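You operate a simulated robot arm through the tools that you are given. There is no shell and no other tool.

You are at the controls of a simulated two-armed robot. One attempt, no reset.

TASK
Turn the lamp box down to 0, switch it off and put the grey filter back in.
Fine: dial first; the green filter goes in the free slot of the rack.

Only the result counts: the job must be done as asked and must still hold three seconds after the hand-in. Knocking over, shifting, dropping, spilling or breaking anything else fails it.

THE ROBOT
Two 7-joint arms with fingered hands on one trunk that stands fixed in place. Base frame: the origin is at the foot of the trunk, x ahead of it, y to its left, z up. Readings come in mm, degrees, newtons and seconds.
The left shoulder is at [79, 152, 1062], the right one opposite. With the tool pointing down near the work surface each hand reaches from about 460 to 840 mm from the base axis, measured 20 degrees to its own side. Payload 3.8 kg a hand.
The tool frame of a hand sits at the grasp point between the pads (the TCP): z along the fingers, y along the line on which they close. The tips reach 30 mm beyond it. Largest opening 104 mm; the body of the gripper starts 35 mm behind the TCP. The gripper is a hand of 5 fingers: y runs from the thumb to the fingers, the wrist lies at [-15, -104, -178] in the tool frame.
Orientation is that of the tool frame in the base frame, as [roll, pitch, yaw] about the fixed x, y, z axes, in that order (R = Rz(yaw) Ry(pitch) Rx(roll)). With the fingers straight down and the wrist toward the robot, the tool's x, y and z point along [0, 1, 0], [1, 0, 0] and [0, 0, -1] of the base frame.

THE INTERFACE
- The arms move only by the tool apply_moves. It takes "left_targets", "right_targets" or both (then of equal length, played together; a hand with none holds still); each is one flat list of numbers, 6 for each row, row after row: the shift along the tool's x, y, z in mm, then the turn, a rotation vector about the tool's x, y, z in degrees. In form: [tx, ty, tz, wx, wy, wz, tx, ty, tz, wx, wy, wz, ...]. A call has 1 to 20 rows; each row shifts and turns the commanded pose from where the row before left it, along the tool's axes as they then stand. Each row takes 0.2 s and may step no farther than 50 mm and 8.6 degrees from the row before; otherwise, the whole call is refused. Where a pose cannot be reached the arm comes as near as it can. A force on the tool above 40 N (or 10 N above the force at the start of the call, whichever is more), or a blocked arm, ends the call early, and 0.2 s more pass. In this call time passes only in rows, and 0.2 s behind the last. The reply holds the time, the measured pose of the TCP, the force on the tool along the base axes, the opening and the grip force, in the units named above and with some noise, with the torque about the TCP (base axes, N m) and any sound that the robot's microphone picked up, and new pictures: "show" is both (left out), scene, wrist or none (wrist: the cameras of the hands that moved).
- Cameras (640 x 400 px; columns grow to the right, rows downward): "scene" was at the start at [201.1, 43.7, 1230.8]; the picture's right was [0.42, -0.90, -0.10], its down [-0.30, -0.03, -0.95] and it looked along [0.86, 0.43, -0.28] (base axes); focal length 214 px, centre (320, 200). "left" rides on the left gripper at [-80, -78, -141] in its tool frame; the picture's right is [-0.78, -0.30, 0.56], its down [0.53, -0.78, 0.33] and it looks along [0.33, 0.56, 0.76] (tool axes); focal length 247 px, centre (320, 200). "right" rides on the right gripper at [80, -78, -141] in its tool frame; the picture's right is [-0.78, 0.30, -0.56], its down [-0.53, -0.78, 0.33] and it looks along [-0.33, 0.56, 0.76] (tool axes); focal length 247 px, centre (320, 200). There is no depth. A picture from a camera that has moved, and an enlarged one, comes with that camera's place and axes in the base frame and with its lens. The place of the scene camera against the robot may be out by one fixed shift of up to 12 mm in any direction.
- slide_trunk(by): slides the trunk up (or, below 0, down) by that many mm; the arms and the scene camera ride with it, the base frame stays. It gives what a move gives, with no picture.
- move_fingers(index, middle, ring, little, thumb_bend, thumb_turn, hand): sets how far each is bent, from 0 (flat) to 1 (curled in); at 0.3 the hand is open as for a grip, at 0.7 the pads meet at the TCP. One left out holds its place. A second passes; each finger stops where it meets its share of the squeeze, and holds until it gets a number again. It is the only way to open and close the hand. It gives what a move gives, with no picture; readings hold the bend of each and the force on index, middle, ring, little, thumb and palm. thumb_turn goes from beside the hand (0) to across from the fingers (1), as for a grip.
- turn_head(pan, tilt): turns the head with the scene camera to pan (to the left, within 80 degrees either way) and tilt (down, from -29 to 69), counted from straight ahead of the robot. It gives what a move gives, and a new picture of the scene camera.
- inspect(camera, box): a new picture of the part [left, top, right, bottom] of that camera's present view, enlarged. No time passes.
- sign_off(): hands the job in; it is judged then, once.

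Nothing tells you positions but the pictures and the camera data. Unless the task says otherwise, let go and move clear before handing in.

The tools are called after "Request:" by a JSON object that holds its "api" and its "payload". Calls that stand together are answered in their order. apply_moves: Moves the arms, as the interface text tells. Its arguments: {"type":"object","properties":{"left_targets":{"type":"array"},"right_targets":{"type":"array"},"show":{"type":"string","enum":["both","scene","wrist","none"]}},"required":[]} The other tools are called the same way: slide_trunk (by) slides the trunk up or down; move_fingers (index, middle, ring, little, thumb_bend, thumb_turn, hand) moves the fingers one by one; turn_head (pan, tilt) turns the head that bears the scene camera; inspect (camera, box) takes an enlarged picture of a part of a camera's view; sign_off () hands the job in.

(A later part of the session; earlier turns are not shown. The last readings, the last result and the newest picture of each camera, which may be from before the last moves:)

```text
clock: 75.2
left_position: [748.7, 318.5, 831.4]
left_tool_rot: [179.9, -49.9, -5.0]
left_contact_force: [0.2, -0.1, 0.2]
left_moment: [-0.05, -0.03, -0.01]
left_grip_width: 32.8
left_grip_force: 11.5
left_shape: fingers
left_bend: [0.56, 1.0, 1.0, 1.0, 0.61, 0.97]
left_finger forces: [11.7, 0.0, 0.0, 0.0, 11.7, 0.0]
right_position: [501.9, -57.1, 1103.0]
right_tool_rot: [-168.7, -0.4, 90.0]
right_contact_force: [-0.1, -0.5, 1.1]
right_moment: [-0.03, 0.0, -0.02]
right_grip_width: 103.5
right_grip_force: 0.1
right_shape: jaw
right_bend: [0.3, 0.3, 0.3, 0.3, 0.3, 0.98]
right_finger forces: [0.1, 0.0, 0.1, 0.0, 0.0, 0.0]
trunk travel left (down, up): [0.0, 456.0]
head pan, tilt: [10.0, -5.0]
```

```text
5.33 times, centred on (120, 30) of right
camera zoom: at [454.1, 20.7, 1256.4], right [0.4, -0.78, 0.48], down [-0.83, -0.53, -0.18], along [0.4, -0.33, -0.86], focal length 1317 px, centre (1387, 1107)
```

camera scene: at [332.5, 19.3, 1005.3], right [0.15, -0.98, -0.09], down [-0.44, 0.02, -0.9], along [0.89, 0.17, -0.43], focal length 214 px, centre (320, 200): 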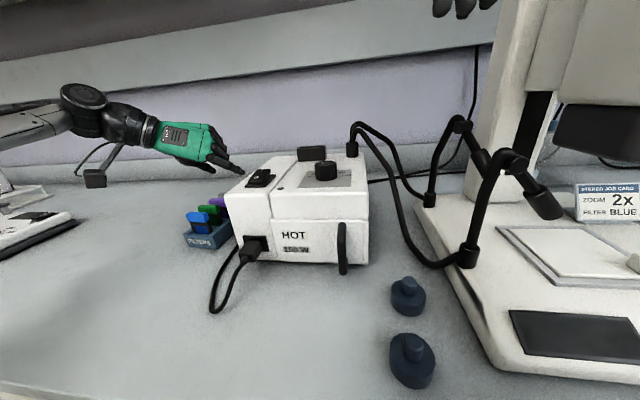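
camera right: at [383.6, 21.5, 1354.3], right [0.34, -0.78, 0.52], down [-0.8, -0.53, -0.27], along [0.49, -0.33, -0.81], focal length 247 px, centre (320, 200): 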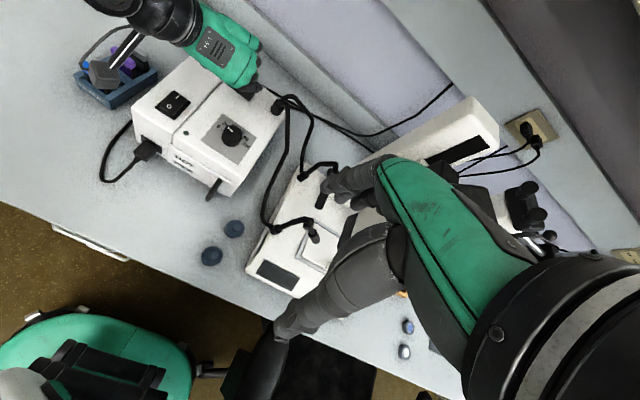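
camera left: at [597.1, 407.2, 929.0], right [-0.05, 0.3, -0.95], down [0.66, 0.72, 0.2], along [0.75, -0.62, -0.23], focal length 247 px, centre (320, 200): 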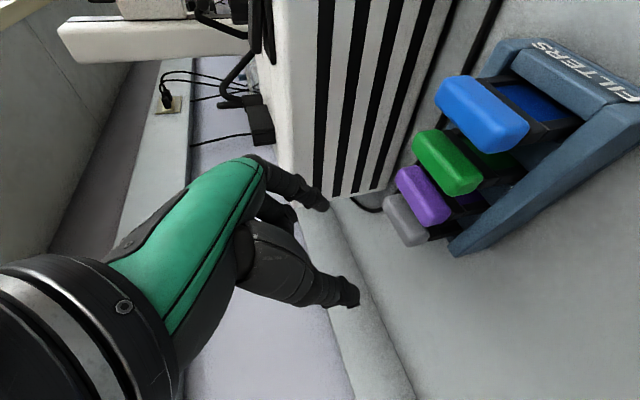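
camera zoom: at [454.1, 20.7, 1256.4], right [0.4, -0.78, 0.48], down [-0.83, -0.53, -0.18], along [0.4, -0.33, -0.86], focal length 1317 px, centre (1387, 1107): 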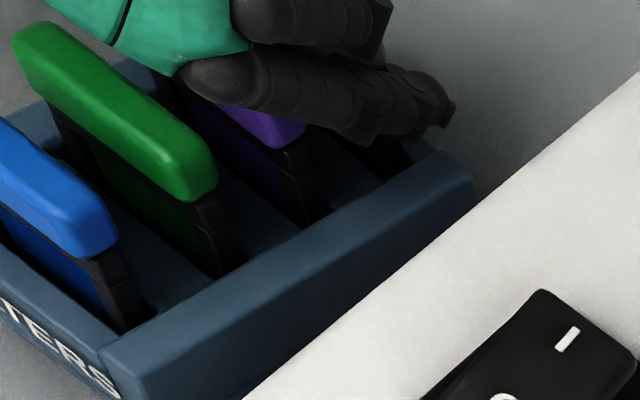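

Gripped at about 11.7 N each. I'll lift the grey filter slowly, straight up.

Request:
{"api": "apply_moves", "payload": {"left_targets": [3.83, 0, -3.21, 0, 0, 0, 3.83, 0, -3.21, 0, 0, 0, 3.83, 0, -3.21, 0, 0, 0, 3.83, 0, -3.21, 0, 0, 0], "show": "none"}}

Request:
{"api": "inspect", "payload": {"camera": "left", "box": [220, 140, 480, 310]}}

Request:
{"api": "inspect", "payload": {"camera": "right", "box": [60, 0, 180, 60]}}

```text
clock: 76.2
left_position: [749.0, 319.3, 850.1]
left_tool_rot: [-179.7, -50.2, -5.3]
left_contact_force: [0.0, -0.4, 0.3]
left_moment: [0.05, 0.02, -0.02]
left_grip_width: 32.8
left_grip_force: 11.4
left_shape: fingers
left_bend: [0.56, 1.0, 1.0, 1.0, 0.61, 0.97]
left_finger forces: [11.7, 0.0, 0.0, 0.1, 11.5, 0.1]
right_position: [503.0, -57.2, 1102.8]
right_tool_rot: [-168.6, -0.5, 90.1]
right_contact_force: [0.1, 0.2, -0.2]
right_moment: [0.0, 0.01, -0.02]
right_grip_width: 103.8
right_grip_force: 0.1
right_shape: jaw
right_bend: [0.3, 0.3, 0.3, 0.3, 0.3, 0.98]
right_finger forces: [0.0, 0.0, 0.0, 0.1, 0.0, 0.1]
trunk travel left (down, up): [0.0, 456.0]
head pan, tilt: [10.0, -5.0]
```

```text
2.35 times, centred on (350, 225) of left
camera zoom: at [596.3, 412.1, 879.8], right [-0.05, 0.3, -0.95], down [0.66, 0.72, 0.2], along [0.75, -0.62, -0.23], focal length 581 px, centre (249, 141)
```

zoom: 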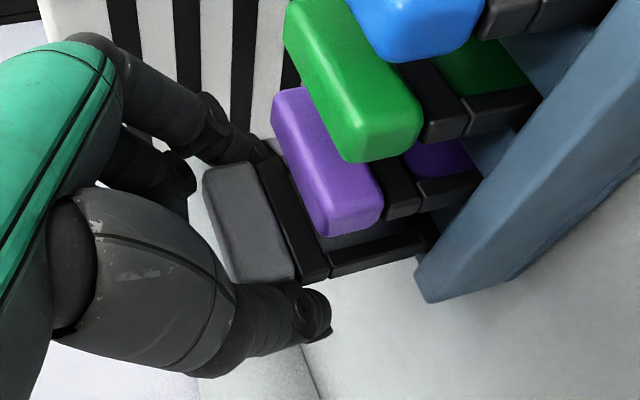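

```text
5.33 times, centred on (120, 30) of right
camera zoom: at [454.0, 20.7, 1256.4], right [0.4, -0.78, 0.48], down [-0.83, -0.53, -0.18], along [0.4, -0.33, -0.86], focal length 1317 px, centre (1387, 1107)
```

zoom: 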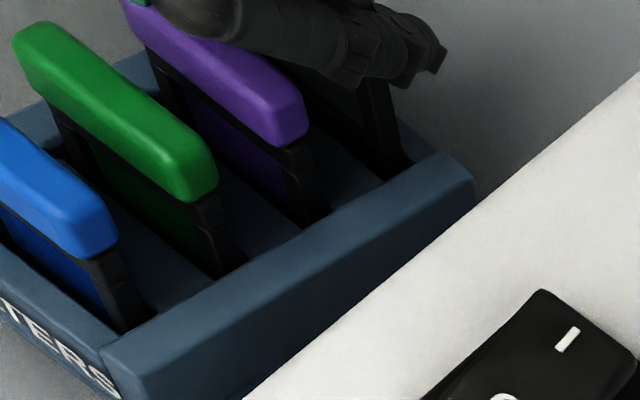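

The grey filter is coming up cleanly. I'll continue up, then carry it over to the lamp box.

Request:
{"api": "apply_moves", "payload": {"left_targets": [20.4, 0, -17.1, 0, 0, 0, 20.4, 0, -17.1, 0, 0, 0, 20.4, 0, -17.1, 0, 0, 0], "show": "both"}}

```text
clock: 77.0
left_position: [748.1, 316.0, 934.1]
left_tool_rot: [-179.8, -50.1, -5.1]
left_contact_force: [0.6, 1.1, -0.3]
left_moment: [0.0, 0.0, -0.01]
left_grip_width: 32.5
left_grip_force: 11.3
left_shape: fingers
left_bend: [0.56, 1.0, 1.0, 1.0, 0.61, 0.97]
left_finger forces: [11.7, 0.1, 0.1, 0.0, 11.5, 0.1]
right_position: [501.6, -57.4, 1102.6]
right_tool_rot: [-168.7, -0.5, 90.0]
right_contact_force: [-0.1, 0.1, -0.1]
right_moment: [0.01, 0.0, -0.03]
right_grip_width: 104.0
right_grip_force: 0.0
right_shape: jaw
right_bend: [0.3, 0.3, 0.3, 0.3, 0.3, 0.98]
right_finger forces: [0.1, 0.0, 0.0, 0.0, 0.1, 0.1]
trunk travel left (down, up): [0.0, 456.0]
head pan, tilt: [10.0, -5.0]
camera scene: at [331.3, 19.1, 1005.9], right [0.15, -0.98, -0.09], down [-0.44, 0.02, -0.9], along [0.89, 0.17, -0.43], focal length 214 px, centre (320, 200)
camera left: at [595.9, 409.3, 962.1], right [-0.05, 0.3, -0.95], down [0.66, 0.72, 0.2], along [0.75, -0.62, -0.23], focal length 247 px, centre (320, 200)
```

scene: 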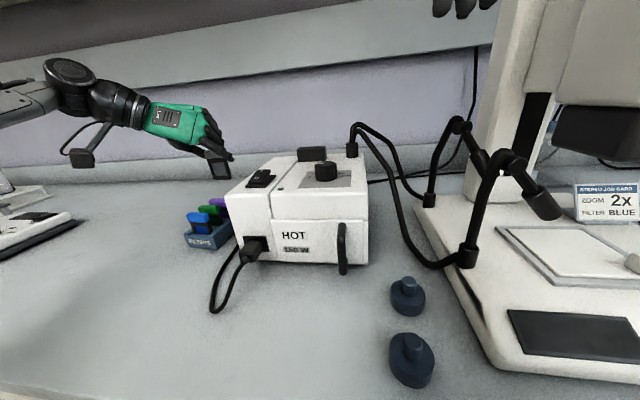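
left: 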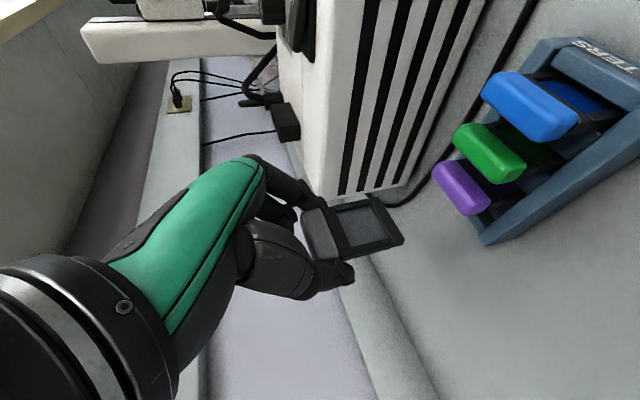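

Request:
{"api": "apply_moves", "payload": {"left_targets": [23.2, 8.3, -23.7, 1.9, 0, -1.6, 23.2, 8.3, -23.7, 1.9, 0, -1.6], "show": "none"}}

```text
clock: 77.6
left_position: [741.4, 301.6, 1000.0]
left_tool_rot: [180.0, -50.0, 0.0]
left_contact_force: [-0.5, -0.1, 0.8]
left_moment: [0.03, -0.01, -0.02]
left_grip_width: 32.8
left_grip_force: 11.7
left_shape: fingers
left_bend: [0.56, 1.0, 1.0, 1.0, 0.61, 0.97]
left_finger forces: [11.7, 0.0, 0.0, 0.0, 11.5, 0.1]
right_position: [502.2, -57.7, 1102.8]
right_tool_rot: [-168.7, -0.5, 89.9]
right_contact_force: [0.0, 0.3, -0.9]
right_moment: [-0.02, 0.01, 0.02]
right_grip_width: 103.7
right_grip_force: 0.1
right_shape: jaw
right_bend: [0.3, 0.3, 0.3, 0.3, 0.3, 0.98]
right_finger forces: [0.0, 0.1, 0.0, 0.1, 0.0, 0.0]
trunk travel left (down, up): [0.0, 456.0]
head pan, tilt: [10.0, -5.0]
```

Request:
{"api": "apply_moves", "payload": {"left_targets": [6.36, 38.1, 3.54, 0, 0, 0, 6.36, 38.1, 3.54, 0, 0, 0, 6.36, 38.1, 3.54, 0, 0, 0, 6.36, 38.1, 3.54, 0, 0, 0, 6.36, 38.1, 3.54, 0, 0, 0], "show": "both"}}

Request:
{"api": "inspect", "payload": {"camera": "left", "box": [220, 140, 480, 310]}}

Request:
{"api": "inspect", "payload": {"camera": "right", "box": [160, 0, 280, 80]}}

Request:
{"api": "inspect", "payload": {"camera": "scene", "box": [260, 80, 370, 200]}}

```text
clock: 78.8
left_position: [775.2, 116.1, 1007.3]
left_tool_rot: [180.0, -50.0, 0.1]
left_contact_force: [-0.7, 0.0, -0.3]
left_moment: [0.02, 0.0, -0.01]
left_grip_width: 32.4
left_grip_force: 11.1
left_shape: fingers
left_bend: [0.56, 1.0, 1.0, 1.0, 0.61, 0.97]
left_finger forces: [11.5, 0.0, 0.1, 0.0, 11.4, 0.1]
left hand out of reach, approached as far as the arm can: row 5
right_position: [503.7, -58.4, 1101.8]
right_tool_rot: [-168.6, -0.5, 90.0]
right_contact_force: [0.8, 0.1, -0.6]
right_moment: [0.01, 0.01, 0.03]
right_grip_width: 103.8
right_grip_force: 0.1
right_shape: jaw
right_bend: [0.3, 0.3, 0.3, 0.3, 0.3, 0.98]
right_finger forces: [0.1, 0.0, 0.0, 0.0, 0.1, 0.0]
trunk travel left (down, up): [0.0, 456.0]
head pan, tilt: [10.0, -5.0]
camera scene: at [332.7, 18.9, 1005.1], right [0.15, -0.98, -0.09], down [-0.44, 0.02, -0.9], along [0.89, 0.17, -0.43], focal length 214 px, centre (320, 200)
camera left: at [614.6, 194.7, 1036.6], right [-0.07, 0.3, -0.95], down [0.6, 0.78, 0.2], along [0.8, -0.56, -0.23], focal length 247 px, centre (320, 200)
```

scene: 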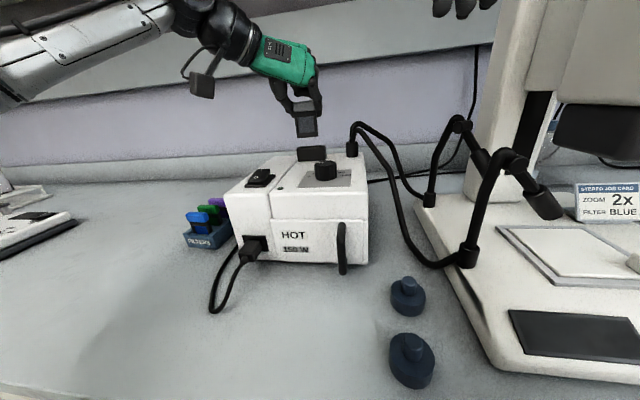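
left: 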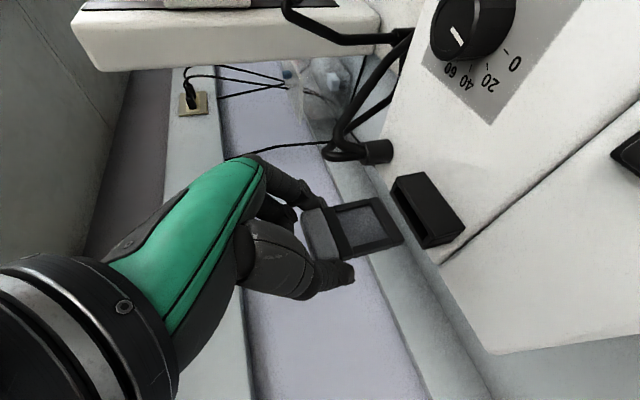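

```text
2.35 times, centred on (350, 225) of left
camera zoom: at [614.6, 194.7, 1036.6], right [-0.07, 0.3, -0.95], down [0.6, 0.78, 0.2], along [0.8, -0.56, -0.23], focal length 581 px, centre (249, 141)
```

zoom: 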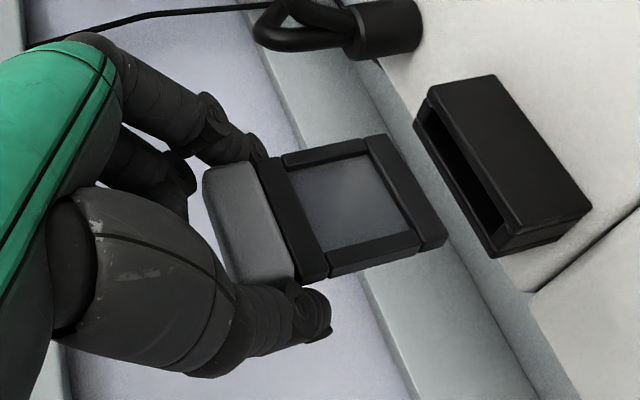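

```text
5.00 times, centred on (220, 40) of right
camera zoom: at [455.6, 20.0, 1255.5], right [0.4, -0.78, 0.48], down [-0.83, -0.53, -0.18], along [0.39, -0.33, -0.86], focal length 1235 px, centre (820, 1000)
```

zoom: 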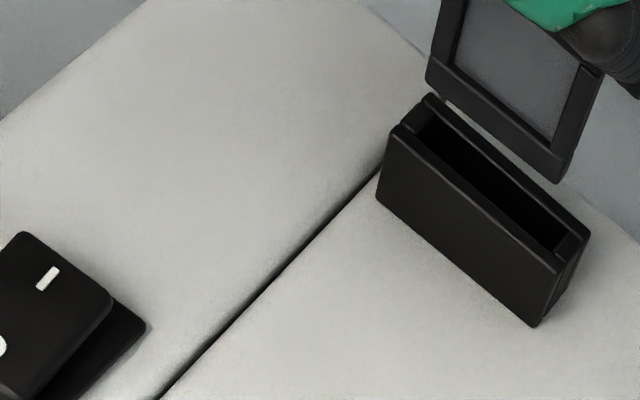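

```text
3.33 times, centred on (315, 140) of scene
camera zoom: at [332.7, 18.9, 1005.1], right [0.15, -0.98, -0.09], down [-0.44, 0.02, -0.9], along [0.89, 0.17, -0.43], focal length 715 px, centre (337, 400)
```

zoom: 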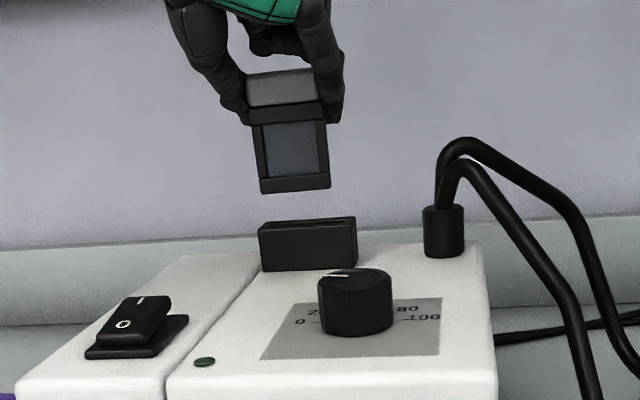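

The right camera gives a clear view of the slot. The reach clipped y by about 5 mm up high, so I'll lower to just above the holder while re-centring.

Request:
{"api": "apply_moves", "payload": {"left_targets": [-6.4, 2.7, 5.55, 0, 0, 0, -6.4, 2.8, 5.55, 0, 0, 0], "show": "none"}}

Request:
{"api": "inspect", "payload": {"camera": "right", "box": [200, 0, 300, 75]}}

Request:
{"api": "inspect", "payload": {"camera": "left", "box": [330, 140, 490, 270]}}

Request:
{"api": "inspect", "payload": {"camera": "scene", "box": [280, 90, 350, 180]}}

```text
clock: 79.4
left_position: [774.9, 109.3, 991.1]
left_tool_rot: [179.9, -50.0, -0.1]
left_contact_force: [0.2, -0.2, 0.1]
left_moment: [0.02, 0.03, 0.0]
left_grip_width: 32.6
left_grip_force: 11.7
left_shape: fingers
left_bend: [0.56, 1.0, 1.0, 1.0, 0.61, 0.97]
left_finger forces: [11.5, 0.1, 0.0, 0.0, 11.4, 0.0]
right_position: [501.9, -55.7, 1103.2]
right_tool_rot: [-168.7, -0.5, 90.0]
right_contact_force: [0.6, 0.4, 0.0]
right_moment: [0.02, -0.03, -0.01]
right_grip_width: 103.6
right_grip_force: 0.0
right_shape: jaw
right_bend: [0.3, 0.3, 0.3, 0.3, 0.3, 0.98]
right_finger forces: [0.1, 0.0, 0.1, 0.1, 0.0, 0.1]
trunk travel left (down, up): [0.0, 456.0]
head pan, tilt: [10.0, -5.0]
```

```text
5.33 times, centred on (250, 38) of right
camera zoom: at [454.5, 20.8, 1256.1], right [0.4, -0.78, 0.48], down [-0.83, -0.53, -0.18], along [0.4, -0.33, -0.86], focal length 1317 px, centre (693, 1067)
```

zoom: 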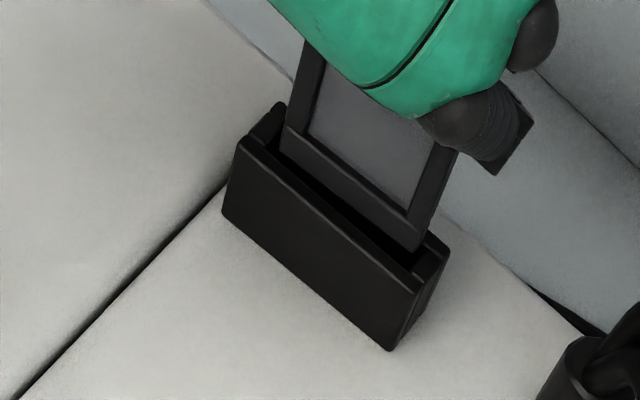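

```text
3.08 times, centred on (410, 205) of left
camera zoom: at [615.3, 189.9, 1019.9], right [-0.07, 0.3, -0.95], down [0.6, 0.78, 0.2], along [0.8, -0.56, -0.23], focal length 760 px, centre (43, 185)
```

zoom: 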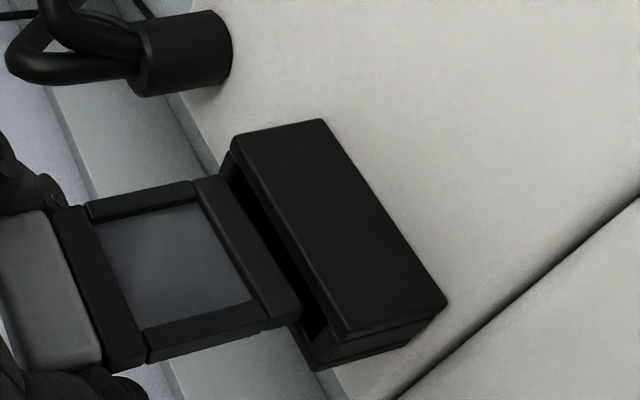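

```text
4.44 times, centred on (315, 135) of scene
camera zoom: at [332.0, 19.5, 1005.5], right [0.15, -0.98, -0.09], down [-0.44, 0.02, -0.9], along [0.89, 0.17, -0.43], focal length 953 px, centre (342, 489)
```

zoom: 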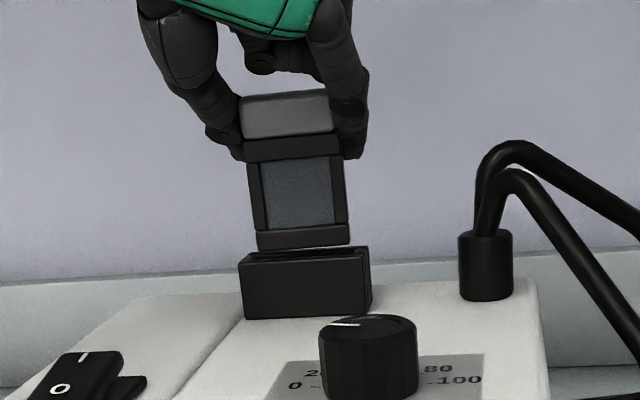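

Lined up: the filter spans the holder evenly in the left view. I'll lower it in small steps, watching the forces.

Request:
{"api": "apply_moves", "payload": {"left_targets": [-2.3, 0, 1.93, 0, 0, 0, -2.3, 0, 1.93, 0, 0, 0, -2.3, 0, 1.93, 0, 0, 0, -2.3, 0, 1.93, 0, 0, 0], "show": "none"}}

Request:
{"api": "inspect", "payload": {"camera": "right", "box": [215, 5, 290, 65]}}

Request:
{"api": "inspect", "payload": {"camera": "left", "box": [330, 140, 490, 270]}}

```text
clock: 80.4
left_position: [774.2, 110.5, 986.3]
left_tool_rot: [179.9, -50.4, 0.0]
left_contact_force: [1.2, 1.2, 11.6]
left_moment: [-0.05, -0.09, 0.1]
left_grip_width: 32.0
left_grip_force: 12.2
left_shape: fingers
left_bend: [0.56, 1.0, 1.0, 1.0, 0.61, 0.99]
left_finger forces: [11.2, 0.0, 0.1, 0.0, 12.3, 0.0]
right_position: [501.2, -57.6, 1104.5]
right_tool_rot: [-168.8, -0.5, 90.1]
right_contact_force: [0.1, -0.2, 0.5]
right_moment: [-0.01, -0.02, -0.01]
right_grip_width: 103.8
right_grip_force: 0.1
right_shape: jaw
right_bend: [0.3, 0.3, 0.3, 0.3, 0.3, 0.98]
right_finger forces: [0.0, 0.0, 0.0, 0.1, 0.0, 0.1]
trunk travel left (down, up): [0.0, 456.0]
head pan, tilt: [10.0, -5.0]
```

```text
6.67 times, centred on (252, 35) of right
camera zoom: at [451.8, 20.7, 1257.7], right [0.4, -0.78, 0.48], down [-0.83, -0.53, -0.18], along [0.4, -0.33, -0.86], focal length 1646 px, centre (770, 1300)
```

zoom: 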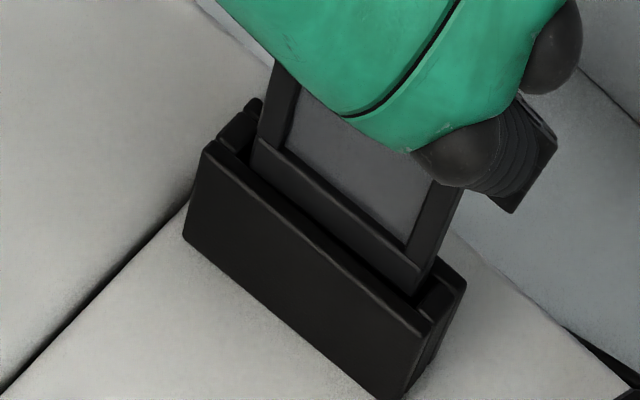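

```text
3.08 times, centred on (410, 205) of left
camera zoom: at [613.4, 189.9, 1012.7], right [-0.07, 0.29, -0.95], down [0.6, 0.78, 0.2], along [0.8, -0.56, -0.23], focal length 760 px, centre (43, 185)
```

zoom: 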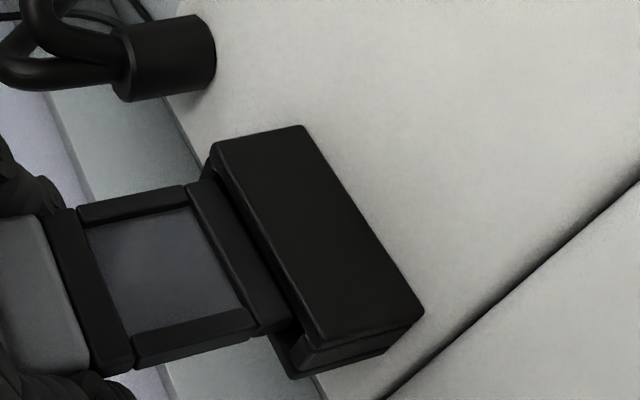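

It's resting on a rim. The right-hand view shows the filter about 3 mm too far back, over the rear rim. I'll lift slightly, shift 3 mm toward the robot and try again.

Request:
{"api": "apply_moves", "payload": {"left_targets": [8.4, 0, -7.1, 0, 0, 0, -1.93, 0, -2.3, 0, 0, 0, -2.3, 0, 1.93, 0, 0, 0], "show": "none"}}

Request:
{"api": "inspect", "payload": {"camera": "right", "box": [215, 5, 290, 65]}}

Request:
{"api": "inspect", "payload": {"camera": "left", "box": [220, 140, 480, 310]}}

```text
clock: 81.2
left_position: [772.3, 108.9, 989.5]
left_tool_rot: [-179.9, -50.2, 0.0]
left_contact_force: [0.6, 0.2, -0.6]
left_moment: [0.03, -0.01, -0.01]
left_grip_width: 32.1
left_grip_force: 11.6
left_shape: fingers
left_bend: [0.56, 1.0, 1.0, 1.0, 0.61, 0.97]
left_finger forces: [11.6, 0.0, 0.0, 0.0, 11.1, 0.0]
right_position: [502.2, -57.6, 1103.0]
right_tool_rot: [-168.6, -0.4, 90.1]
right_contact_force: [0.0, -0.1, -0.4]
right_moment: [0.03, 0.01, -0.01]
right_grip_width: 103.6
right_grip_force: 0.1
right_shape: jaw
right_bend: [0.3, 0.3, 0.3, 0.3, 0.3, 0.98]
right_finger forces: [0.1, 0.1, 0.1, 0.1, 0.0, 0.0]
trunk travel left (down, up): [0.0, 456.0]
head pan, tilt: [10.0, -5.0]
```

```text
6.67 times, centred on (252, 35) of right
camera zoom: at [454.3, 20.6, 1256.2], right [0.4, -0.78, 0.48], down [-0.83, -0.53, -0.18], along [0.4, -0.33, -0.86], focal length 1646 px, centre (770, 1300)
```

zoom: 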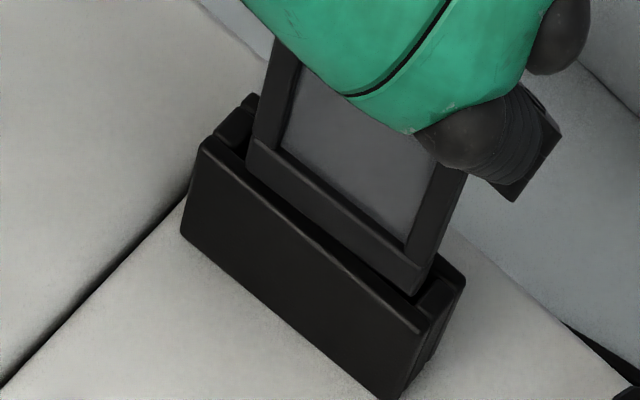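

```text
2.35 times, centred on (350, 225) of left
camera zoom: at [612.5, 189.6, 1018.0], right [-0.07, 0.3, -0.95], down [0.6, 0.78, 0.2], along [0.8, -0.56, -0.23], focal length 581 px, centre (249, 141)
```

zoom: 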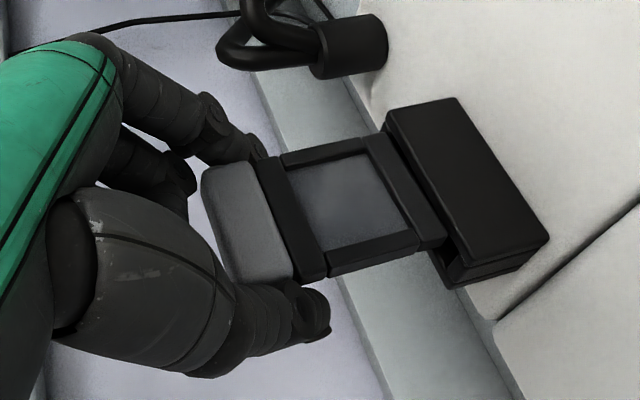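

Request:
{"api": "inspect", "payload": {"camera": "right", "box": [232, 15, 277, 60]}}

Request:
{"api": "inspect", "payload": {"camera": "left", "box": [380, 180, 460, 270]}}

```text
8.89 times, centred on (254, 38) of right
camera zoom: at [454.3, 20.6, 1256.2], right [0.4, -0.78, 0.48], down [-0.83, -0.53, -0.18], along [0.4, -0.33, -0.86], focal length 2195 px, centre (902, 1644)
```

zoom: 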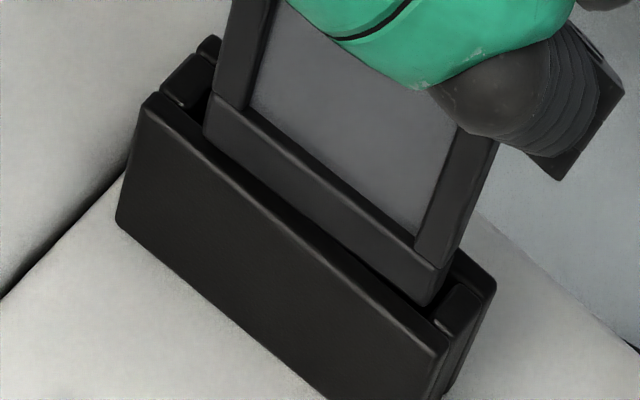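

```text
4.44 times, centred on (420, 225) of left
camera zoom: at [612.5, 189.6, 1018.0], right [-0.07, 0.3, -0.95], down [0.6, 0.78, 0.2], along [0.8, -0.56, -0.23], focal length 1098 px, centre (-124, 89)
```

zoom: 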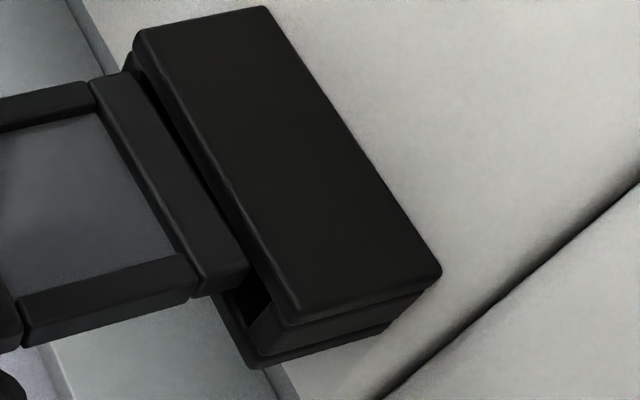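

The close view shows the filter is about 3° twisted relative to the slot, with its left end forward. I'll rotate by -3.3°, shift it back about 2 mm and left 1 mm, and check.

Request:
{"api": "apply_moves", "payload": {"left_targets": [1.4, -1.0, 1.7, -2.53, 0, 2.12], "show": "none"}}

Request:
{"api": "inspect", "payload": {"camera": "right", "box": [232, 15, 277, 60]}}

Request:
{"api": "inspect", "payload": {"camera": "left", "box": [380, 180, 460, 270]}}

```text
clock: 81.6
left_position: [773.9, 110.0, 987.8]
left_tool_rot: [180.0, -50.0, -3.3]
left_contact_force: [-0.5, 0.0, -0.2]
left_moment: [-0.01, 0.01, 0.0]
left_grip_width: 32.2
left_grip_force: 11.0
left_shape: fingers
left_bend: [0.56, 1.0, 1.0, 1.0, 0.61, 0.97]
left_finger forces: [11.5, 0.0, 0.0, 0.0, 11.1, 0.0]
right_position: [503.3, -57.8, 1102.6]
right_tool_rot: [-168.7, -0.4, 90.0]
right_contact_force: [0.5, -0.1, -1.1]
right_moment: [-0.03, 0.02, 0.05]
right_grip_width: 103.8
right_grip_force: 0.0
right_shape: jaw
right_bend: [0.3, 0.3, 0.3, 0.3, 0.3, 0.98]
right_finger forces: [0.1, 0.0, 0.0, 0.0, 0.0, 0.0]
trunk travel left (down, up): [0.0, 456.0]
head pan, tilt: [10.0, -5.0]
```

```text
8.89 times, centred on (254, 38) of right
camera zoom: at [454.5, 20.8, 1256.1], right [0.4, -0.78, 0.48], down [-0.83, -0.53, -0.18], along [0.39, -0.33, -0.86], focal length 2195 px, centre (902, 1644)
```

zoom: 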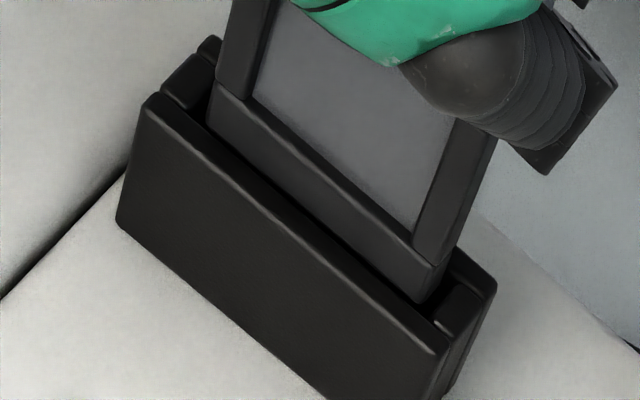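

```text
4.44 times, centred on (420, 225) of left
camera zoom: at [619.2, 199.7, 1017.2], right [-0.05, 0.3, -0.95], down [0.64, 0.74, 0.2], along [0.76, -0.6, -0.23], focal length 1098 px, centre (-124, 89)
```

zoom: 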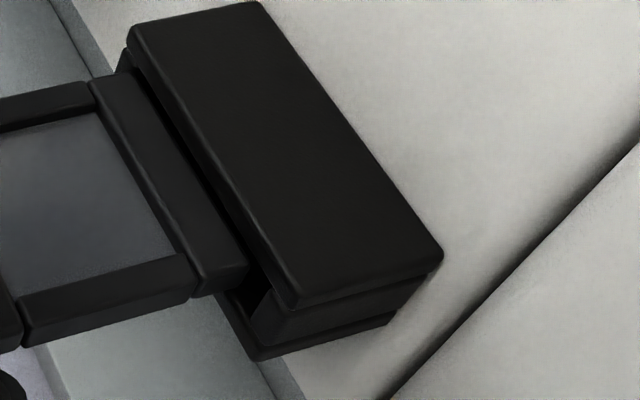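

Now parallel and nearly centred. I'll add just under 1 mm back and lower gently.

Request:
{"api": "apply_moves", "payload": {"left_targets": [0.58, 0, 0.69, 0, 0, 0, -1.53, 0, 1.29, 0, 0, 0, -1.53, 0, 1.29, 0, 0, 0, -1.53, 0, 1.29, 0, 0, 0], "show": "none"}}

Request:
{"api": "inspect", "payload": {"camera": "right", "box": [232, 15, 277, 60]}}

Request:
{"api": "inspect", "payload": {"camera": "left", "box": [380, 180, 460, 270]}}

```text
clock: 82.6
left_position: [775.9, 110.3, 985.7]
left_tool_rot: [180.0, -50.2, -3.3]
left_contact_force: [1.5, 2.1, 8.3]
left_moment: [-0.02, -0.03, 0.02]
left_grip_width: 31.9
left_grip_force: 11.3
left_shape: fingers
left_bend: [0.56, 1.0, 1.0, 1.0, 0.61, 0.98]
left_finger forces: [11.0, 0.0, 0.0, 0.1, 11.9, 0.1]
right_position: [501.9, -58.4, 1103.2]
right_tool_rot: [-168.6, -0.5, 90.0]
right_contact_force: [1.4, -0.2, -0.1]
right_moment: [0.01, -0.01, 0.0]
right_grip_width: 103.5
right_grip_force: 0.2
right_shape: jaw
right_bend: [0.3, 0.3, 0.3, 0.3, 0.3, 0.98]
right_finger forces: [0.1, 0.0, 0.0, 0.0, 0.0, 0.0]
trunk travel left (down, up): [0.0, 456.0]
head pan, tilt: [10.0, -5.0]
```

```text
8.89 times, centred on (254, 38) of right
camera zoom: at [452.8, 20.7, 1257.1], right [0.4, -0.78, 0.48], down [-0.83, -0.53, -0.18], along [0.4, -0.33, -0.86], focal length 2195 px, centre (902, 1644)
```

zoom: 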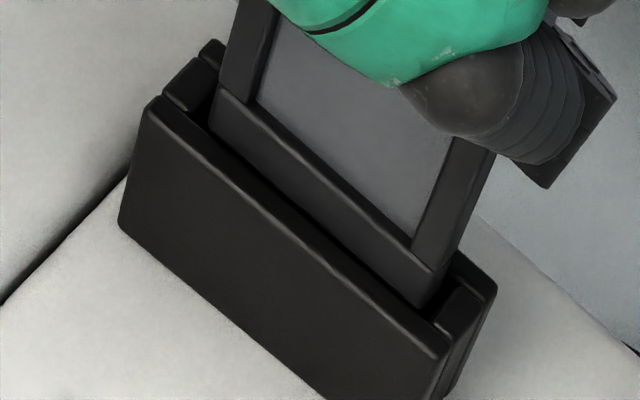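

```text
4.44 times, centred on (420, 225) of left
camera zoom: at [619.6, 199.1, 1013.8], right [-0.05, 0.3, -0.95], down [0.64, 0.74, 0.2], along [0.77, -0.6, -0.23], focal length 1098 px, centre (-124, 89)
```

zoom: 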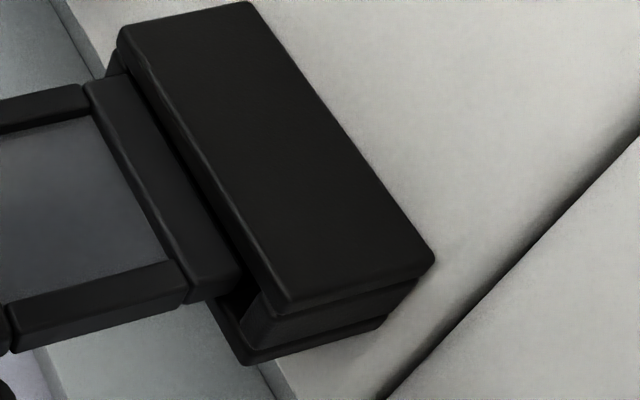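

Still touching, this time near the right front of the opening. I'll ease the pressure and search in small sideways steps until it drops in.

Request:
{"api": "apply_moves", "payload": {"left_targets": [1.53, 0, -1.29, 0, 0, 0, 0, -1.5, 0, 0.6, 0, -0.5], "show": "none"}}

Request:
{"api": "apply_moves", "payload": {"left_targets": [0.5, 0, 0.6, 0, 0, 0], "show": "none"}}

Request:
{"api": "inspect", "payload": {"camera": "right", "box": [232, 15, 277, 60]}}

```text
clock: 83.2
left_position: [775.1, 110.6, 985.6]
left_tool_rot: [-179.9, -50.1, -2.7]
left_contact_force: [0.8, -2.3, 6.4]
left_moment: [-0.07, 0.01, -0.02]
left_grip_width: 31.6
left_grip_force: 11.6
left_shape: fingers
left_bend: [0.56, 1.0, 1.0, 1.0, 0.61, 0.98]
left_finger forces: [12.1, 0.0, 0.0, 0.1, 10.6, 0.0]
right_position: [501.4, -58.9, 1104.0]
right_tool_rot: [-168.7, -0.4, 90.0]
right_contact_force: [0.0, 0.3, -0.1]
right_moment: [-0.03, 0.02, 0.0]
right_grip_width: 103.6
right_grip_force: 0.2
right_shape: jaw
right_bend: [0.3, 0.3, 0.3, 0.3, 0.3, 0.98]
right_finger forces: [0.0, 0.0, 0.0, 0.0, 0.0, 0.0]
trunk travel left (down, up): [0.0, 456.0]
head pan, tilt: [10.0, -5.0]
```

```text
clock: 83.6
left_position: [776.0, 110.3, 986.6]
left_tool_rot: [-179.8, -49.9, -2.8]
left_contact_force: [0.4, -1.6, 4.0]
left_moment: [-0.06, 0.0, -0.02]
left_grip_width: 32.1
left_grip_force: 11.8
left_shape: fingers
left_bend: [0.56, 1.0, 1.0, 1.0, 0.62, 0.98]
left_finger forces: [12.5, 0.1, 0.0, 0.0, 10.5, 0.0]
right_position: [501.6, -58.4, 1103.7]
right_tool_rot: [-168.6, -0.5, 89.8]
right_contact_force: [-1.1, 0.2, 0.5]
right_moment: [0.0, -0.02, 0.06]
right_grip_width: 103.7
right_grip_force: 0.1
right_shape: jaw
right_bend: [0.3, 0.3, 0.3, 0.3, 0.3, 0.98]
right_finger forces: [0.1, 0.0, 0.0, 0.0, 0.0, 0.1]
trunk travel left (down, up): [0.0, 456.0]
head pan, tilt: [10.0, -5.0]
```

```text
8.89 times, centred on (254, 38) of right
camera zoom: at [453.5, 20.1, 1256.6], right [0.4, -0.78, 0.48], down [-0.83, -0.53, -0.18], along [0.4, -0.33, -0.86], focal length 2195 px, centre (902, 1644)
```

zoom: 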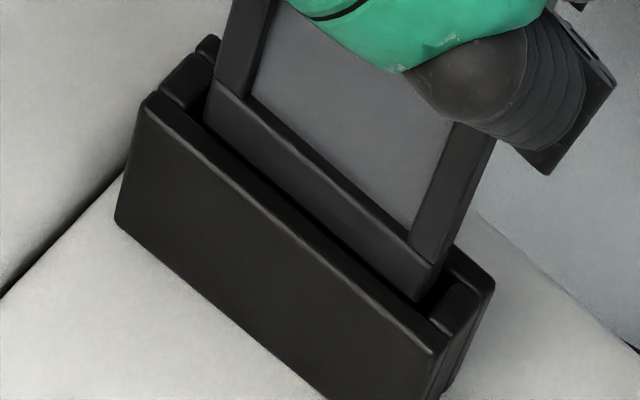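

Request:
{"api": "apply_moves", "payload": {"left_targets": [0.64, 0, 0.77, 0, 0, 0], "show": "none"}}

Request:
{"api": "apply_moves", "payload": {"left_targets": [0.64, 0, 0.77, 0, 0, 0], "show": "none"}}

Request:
{"api": "inspect", "payload": {"camera": "left", "box": [380, 180, 460, 270]}}

Request:
{"api": "inspect", "payload": {"camera": "scene", "box": [285, 90, 345, 170]}}

```text
clock: 84.0
left_position: [777.9, 111.3, 985.8]
left_tool_rot: [179.9, -50.0, -2.4]
left_contact_force: [1.0, -2.5, 4.1]
left_moment: [-0.03, -0.03, 0.0]
left_grip_width: 31.8
left_grip_force: 10.9
left_shape: fingers
left_bend: [0.56, 1.0, 1.0, 1.0, 0.62, 0.98]
left_finger forces: [12.6, 0.0, 0.0, 0.0, 10.2, 0.0]
right_position: [502.5, -57.7, 1102.8]
right_tool_rot: [-168.6, -0.5, 90.0]
right_contact_force: [-0.1, -1.2, 0.3]
right_moment: [0.01, -0.02, -0.03]
right_grip_width: 103.8
right_grip_force: 0.1
right_shape: jaw
right_bend: [0.3, 0.3, 0.3, 0.3, 0.3, 0.98]
right_finger forces: [0.1, 0.0, 0.1, 0.1, 0.1, 0.0]
trunk travel left (down, up): [0.0, 456.0]
head pan, tilt: [10.0, -5.0]
```

```text
clock: 84.4
left_position: [778.4, 112.3, 986.1]
left_tool_rot: [-179.9, -50.0, -2.7]
left_contact_force: [0.5, -1.5, 4.5]
left_moment: [-0.05, 0.01, -0.01]
left_grip_width: 31.5
left_grip_force: 11.3
left_shape: fingers
left_bend: [0.56, 1.0, 1.0, 1.0, 0.62, 0.98]
left_finger forces: [12.6, 0.0, 0.0, 0.0, 10.2, 0.1]
right_position: [502.3, -58.7, 1103.9]
right_tool_rot: [-168.6, -0.5, 89.9]
right_contact_force: [-0.1, -0.8, 0.3]
right_moment: [0.0, 0.02, -0.01]
right_grip_width: 103.5
right_grip_force: 0.0
right_shape: jaw
right_bend: [0.3, 0.3, 0.3, 0.3, 0.3, 0.98]
right_finger forces: [0.0, 0.1, 0.0, 0.0, 0.1, 0.1]
trunk travel left (down, up): [0.0, 456.0]
head pan, tilt: [10.0, -5.0]
```

```text
4.44 times, centred on (420, 225) of left
camera zoom: at [622.2, 198.3, 1014.4], right [-0.06, 0.3, -0.95], down [0.63, 0.75, 0.2], along [0.77, -0.59, -0.23], focal length 1098 px, centre (-124, 89)
```

zoom: 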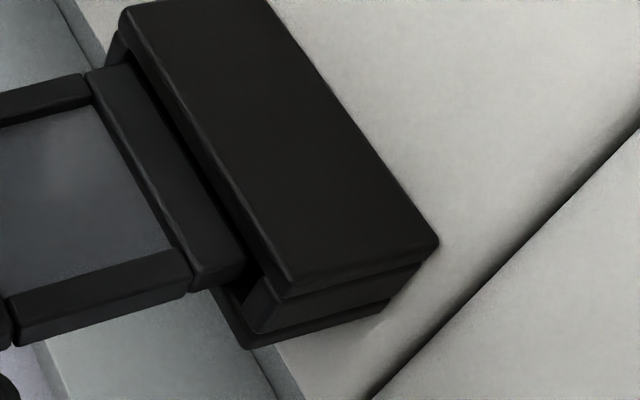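

```text
5.00 times, centred on (315, 130) of scene
camera zoom: at [331.2, 19.0, 1005.9], right [0.15, -0.98, -0.09], down [-0.44, 0.02, -0.9], along [0.89, 0.17, -0.43], focal length 1072 px, centre (345, 550)
```

zoom: 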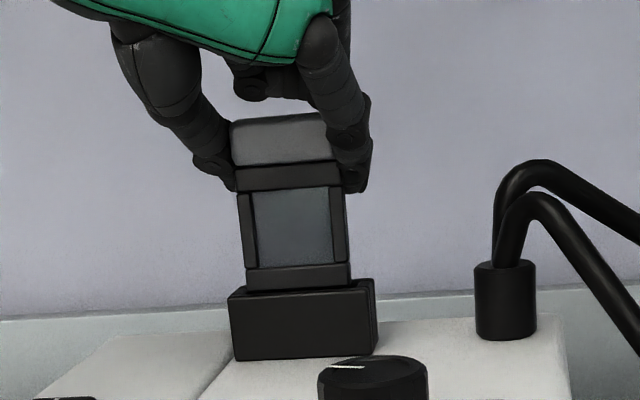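

Request:
{"api": "inspect", "payload": {"camera": "right", "box": [240, 18, 264, 34]}}

Request:
{"api": "inspect", "payload": {"camera": "right", "box": [258, 36, 282, 52]}}

```text
16.00 times, centred on (252, 26) of right
camera zoom: at [453.5, 20.1, 1256.6], right [0.4, -0.78, 0.48], down [-0.83, -0.53, -0.18], along [0.4, -0.33, -0.86], focal length 3952 px, centre (1408, 2984)
```

zoom: 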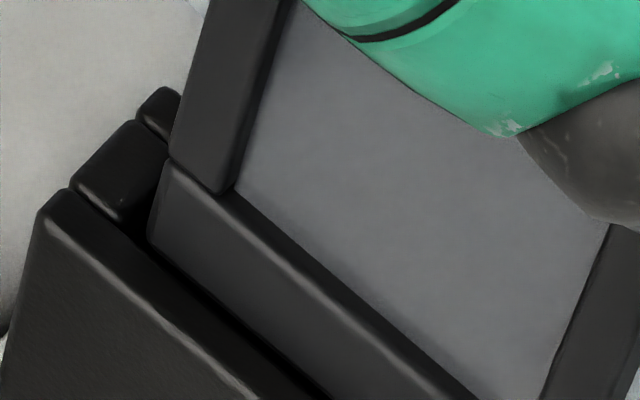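

```text
16.00 times, centred on (270, 44) of right
camera zoom: at [453.5, 20.1, 1256.6], right [0.4, -0.78, 0.48], down [-0.83, -0.53, -0.18], along [0.4, -0.33, -0.86], focal length 3952 px, centre (1120, 2696)
```

zoom: 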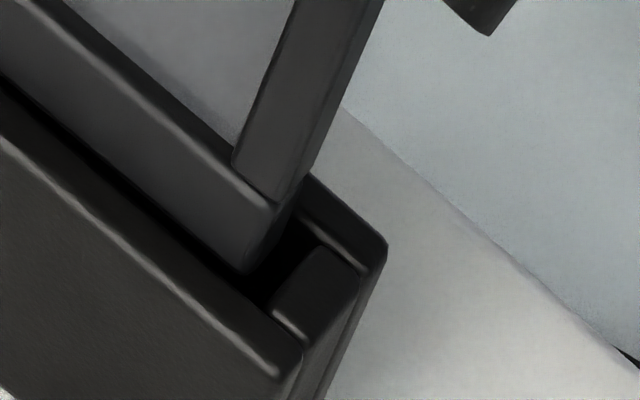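

The rim really is at z ≈ 927, so the filter bottom is resting on it. Compared with how green sat in the hand, grey is rolled slightly, with its left side about 1.5 mm lower. I'll lift off, correct the roll and yaw, and return to the same hand position the green filter had.

Request:
{"api": "apply_moves", "payload": {"left_targets": [6.1, 0, -5.1, 0, 0, 0, 0, 0, 0, 2.03, 0, 0.24], "show": "none"}}

Request:
{"api": "apply_moves", "payload": {"left_targets": [0, 0, 0, 0, 0, 0], "show": "none"}}

Request:
{"api": "inspect", "payload": {"camera": "scene", "box": [285, 90, 345, 170]}}

Request:
{"api": "inspect", "payload": {"camera": "right", "box": [232, 15, 277, 60]}}

```text
clock: 85.0
left_position: [779.7, 120.8, 993.5]
left_tool_rot: [-177.7, -50.1, -2.9]
left_contact_force: [-0.3, 0.2, -0.1]
left_moment: [-0.05, 0.03, 0.01]
left_grip_width: 32.0
left_grip_force: 11.8
left_shape: fingers
left_bend: [0.56, 1.0, 1.0, 1.0, 0.62, 0.97]
left_finger forces: [11.6, 0.0, 0.0, 0.0, 11.1, 0.0]
left hand out of reach, approached as far as the arm can: row 2
right_position: [501.4, -57.4, 1103.8]
right_tool_rot: [-168.8, -0.5, 90.0]
right_contact_force: [-0.3, 0.4, -0.2]
right_moment: [0.02, 0.01, -0.02]
right_grip_width: 103.7
right_grip_force: 0.0
right_shape: jaw
right_bend: [0.3, 0.3, 0.3, 0.3, 0.3, 0.98]
right_finger forces: [0.0, 0.1, 0.0, 0.0, 0.0, 0.1]
trunk travel left (down, up): [0.0, 456.0]
head pan, tilt: [10.0, -5.0]
```

```text
clock: 85.4
left_position: [780.7, 120.2, 994.8]
left_tool_rot: [-177.6, -50.1, -2.9]
left_contact_force: [-0.3, 0.5, -0.4]
left_moment: [0.0, -0.01, 0.0]
left_grip_width: 31.8
left_grip_force: 11.0
left_shape: fingers
left_bend: [0.56, 1.0, 1.0, 1.0, 0.62, 0.97]
left_finger forces: [11.6, 0.1, 0.0, 0.0, 11.1, 0.0]
right_position: [503.2, -57.8, 1101.4]
right_tool_rot: [-168.7, -0.5, 90.1]
right_contact_force: [0.4, -0.2, -1.3]
right_moment: [0.01, -0.02, 0.01]
right_grip_width: 103.8
right_grip_force: 0.1
right_shape: jaw
right_bend: [0.3, 0.3, 0.3, 0.3, 0.3, 0.98]
right_finger forces: [0.0, 0.1, 0.0, 0.0, 0.1, 0.0]
trunk travel left (down, up): [0.0, 456.0]
head pan, tilt: [10.0, -5.0]
```

```text
5.00 times, centred on (315, 130) of scene
camera zoom: at [331.6, 19.4, 1005.7], right [0.15, -0.98, -0.09], down [-0.44, 0.02, -0.9], along [0.89, 0.17, -0.43], focal length 1072 px, centre (345, 550)
```

zoom: 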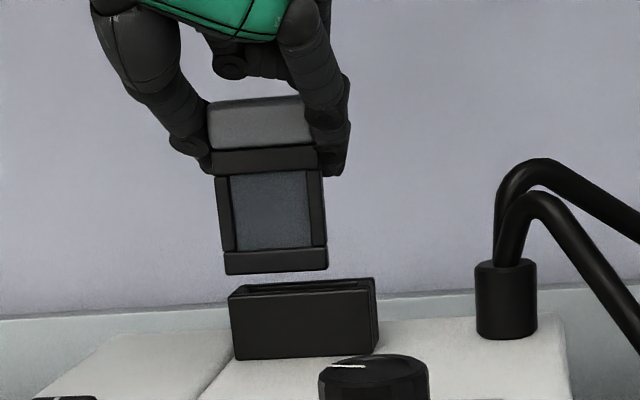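

```text
8.89 times, centred on (254, 38) of right
camera zoom: at [454.0, 20.6, 1256.4], right [0.4, -0.78, 0.48], down [-0.83, -0.53, -0.18], along [0.4, -0.33, -0.86], focal length 2195 px, centre (902, 1644)
```

zoom: 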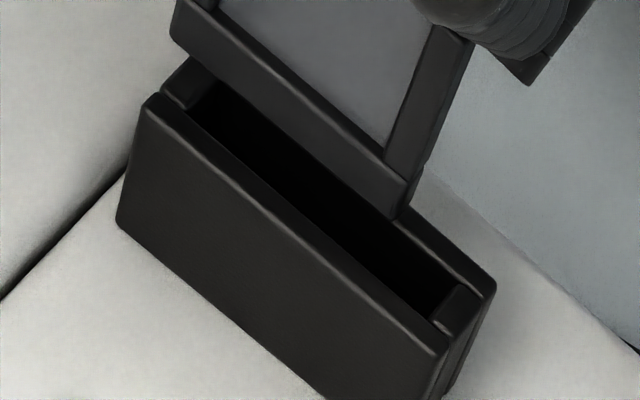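

From this clear view I can measure the opening itself: it's only about 9 mm wide and nearly parallel to the filter now. I'll move to the matching position just above it.

Request:
{"api": "apply_moves", "payload": {"left_targets": [-2.4, 4.7, 0.6, 0, 0, 0, -2.4, 4.7, 0.6, 0, 0, 0], "show": "none"}}

Request:
{"api": "inspect", "payload": {"camera": "right", "box": [232, 15, 277, 60]}}

Request:
{"api": "inspect", "payload": {"camera": "scene", "box": [285, 90, 345, 170]}}

Request:
{"api": "inspect", "payload": {"camera": "left", "box": [380, 180, 460, 270]}}

```text
clock: 86.0
left_position: [776.8, 110.4, 988.4]
left_tool_rot: [-177.8, -50.1, -2.8]
left_contact_force: [-0.1, 0.6, -0.2]
left_moment: [-0.01, -0.01, 0.03]
left_grip_width: 31.5
left_grip_force: 11.2
left_shape: fingers
left_bend: [0.56, 1.0, 1.0, 1.0, 0.62, 0.97]
left_finger forces: [11.6, 0.0, 0.0, 0.0, 11.1, 0.0]
right_position: [502.9, -57.7, 1103.3]
right_tool_rot: [-168.7, -0.5, 90.0]
right_contact_force: [0.3, -0.4, -0.1]
right_moment: [0.0, 0.0, 0.01]
right_grip_width: 103.7
right_grip_force: 0.0
right_shape: jaw
right_bend: [0.3, 0.3, 0.3, 0.3, 0.3, 0.98]
right_finger forces: [0.0, 0.1, 0.0, 0.0, 0.0, 0.0]
trunk travel left (down, up): [0.0, 456.0]
head pan, tilt: [10.0, -5.0]
```

```text
8.89 times, centred on (254, 38) of right
camera zoom: at [454.1, 20.6, 1256.4], right [0.4, -0.78, 0.48], down [-0.83, -0.53, -0.18], along [0.4, -0.33, -0.86], focal length 2195 px, centre (902, 1644)
```

zoom: 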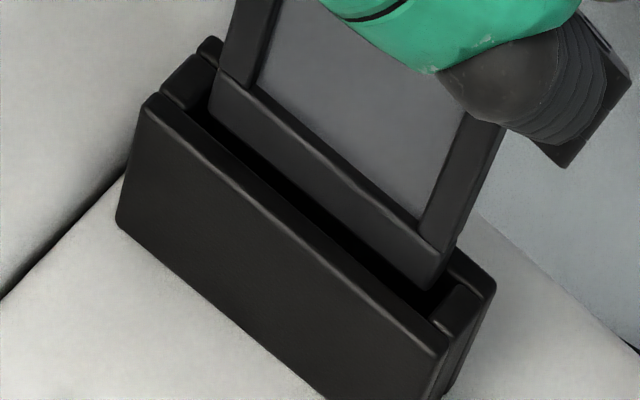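

```text
5.00 times, centred on (315, 130) of scene
camera zoom: at [331.6, 19.3, 1005.7], right [0.15, -0.98, -0.09], down [-0.44, 0.02, -0.9], along [0.89, 0.17, -0.43], focal length 1072 px, centre (345, 550)
```

zoom: 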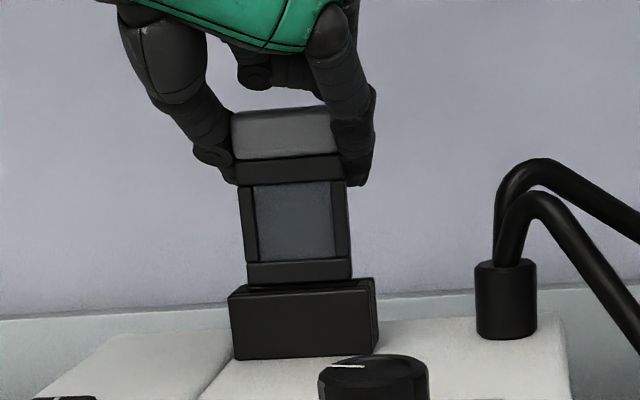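

```text
4.44 times, centred on (420, 225) of left
camera zoom: at [618.6, 192.2, 1019.7], right [-0.06, 0.32, -0.94], down [0.61, 0.76, 0.22], along [0.79, -0.57, -0.25], focal length 1098 px, centre (-124, 89)
```

zoom: 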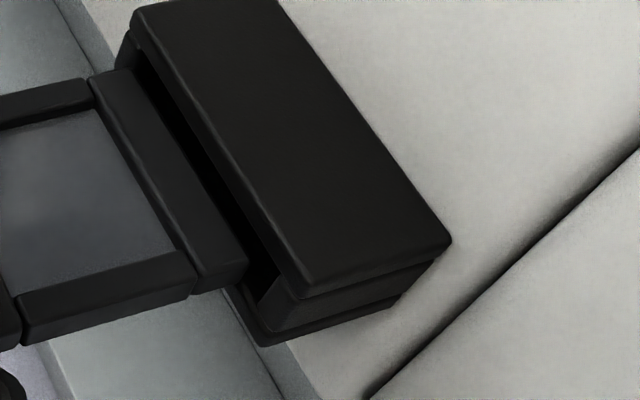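

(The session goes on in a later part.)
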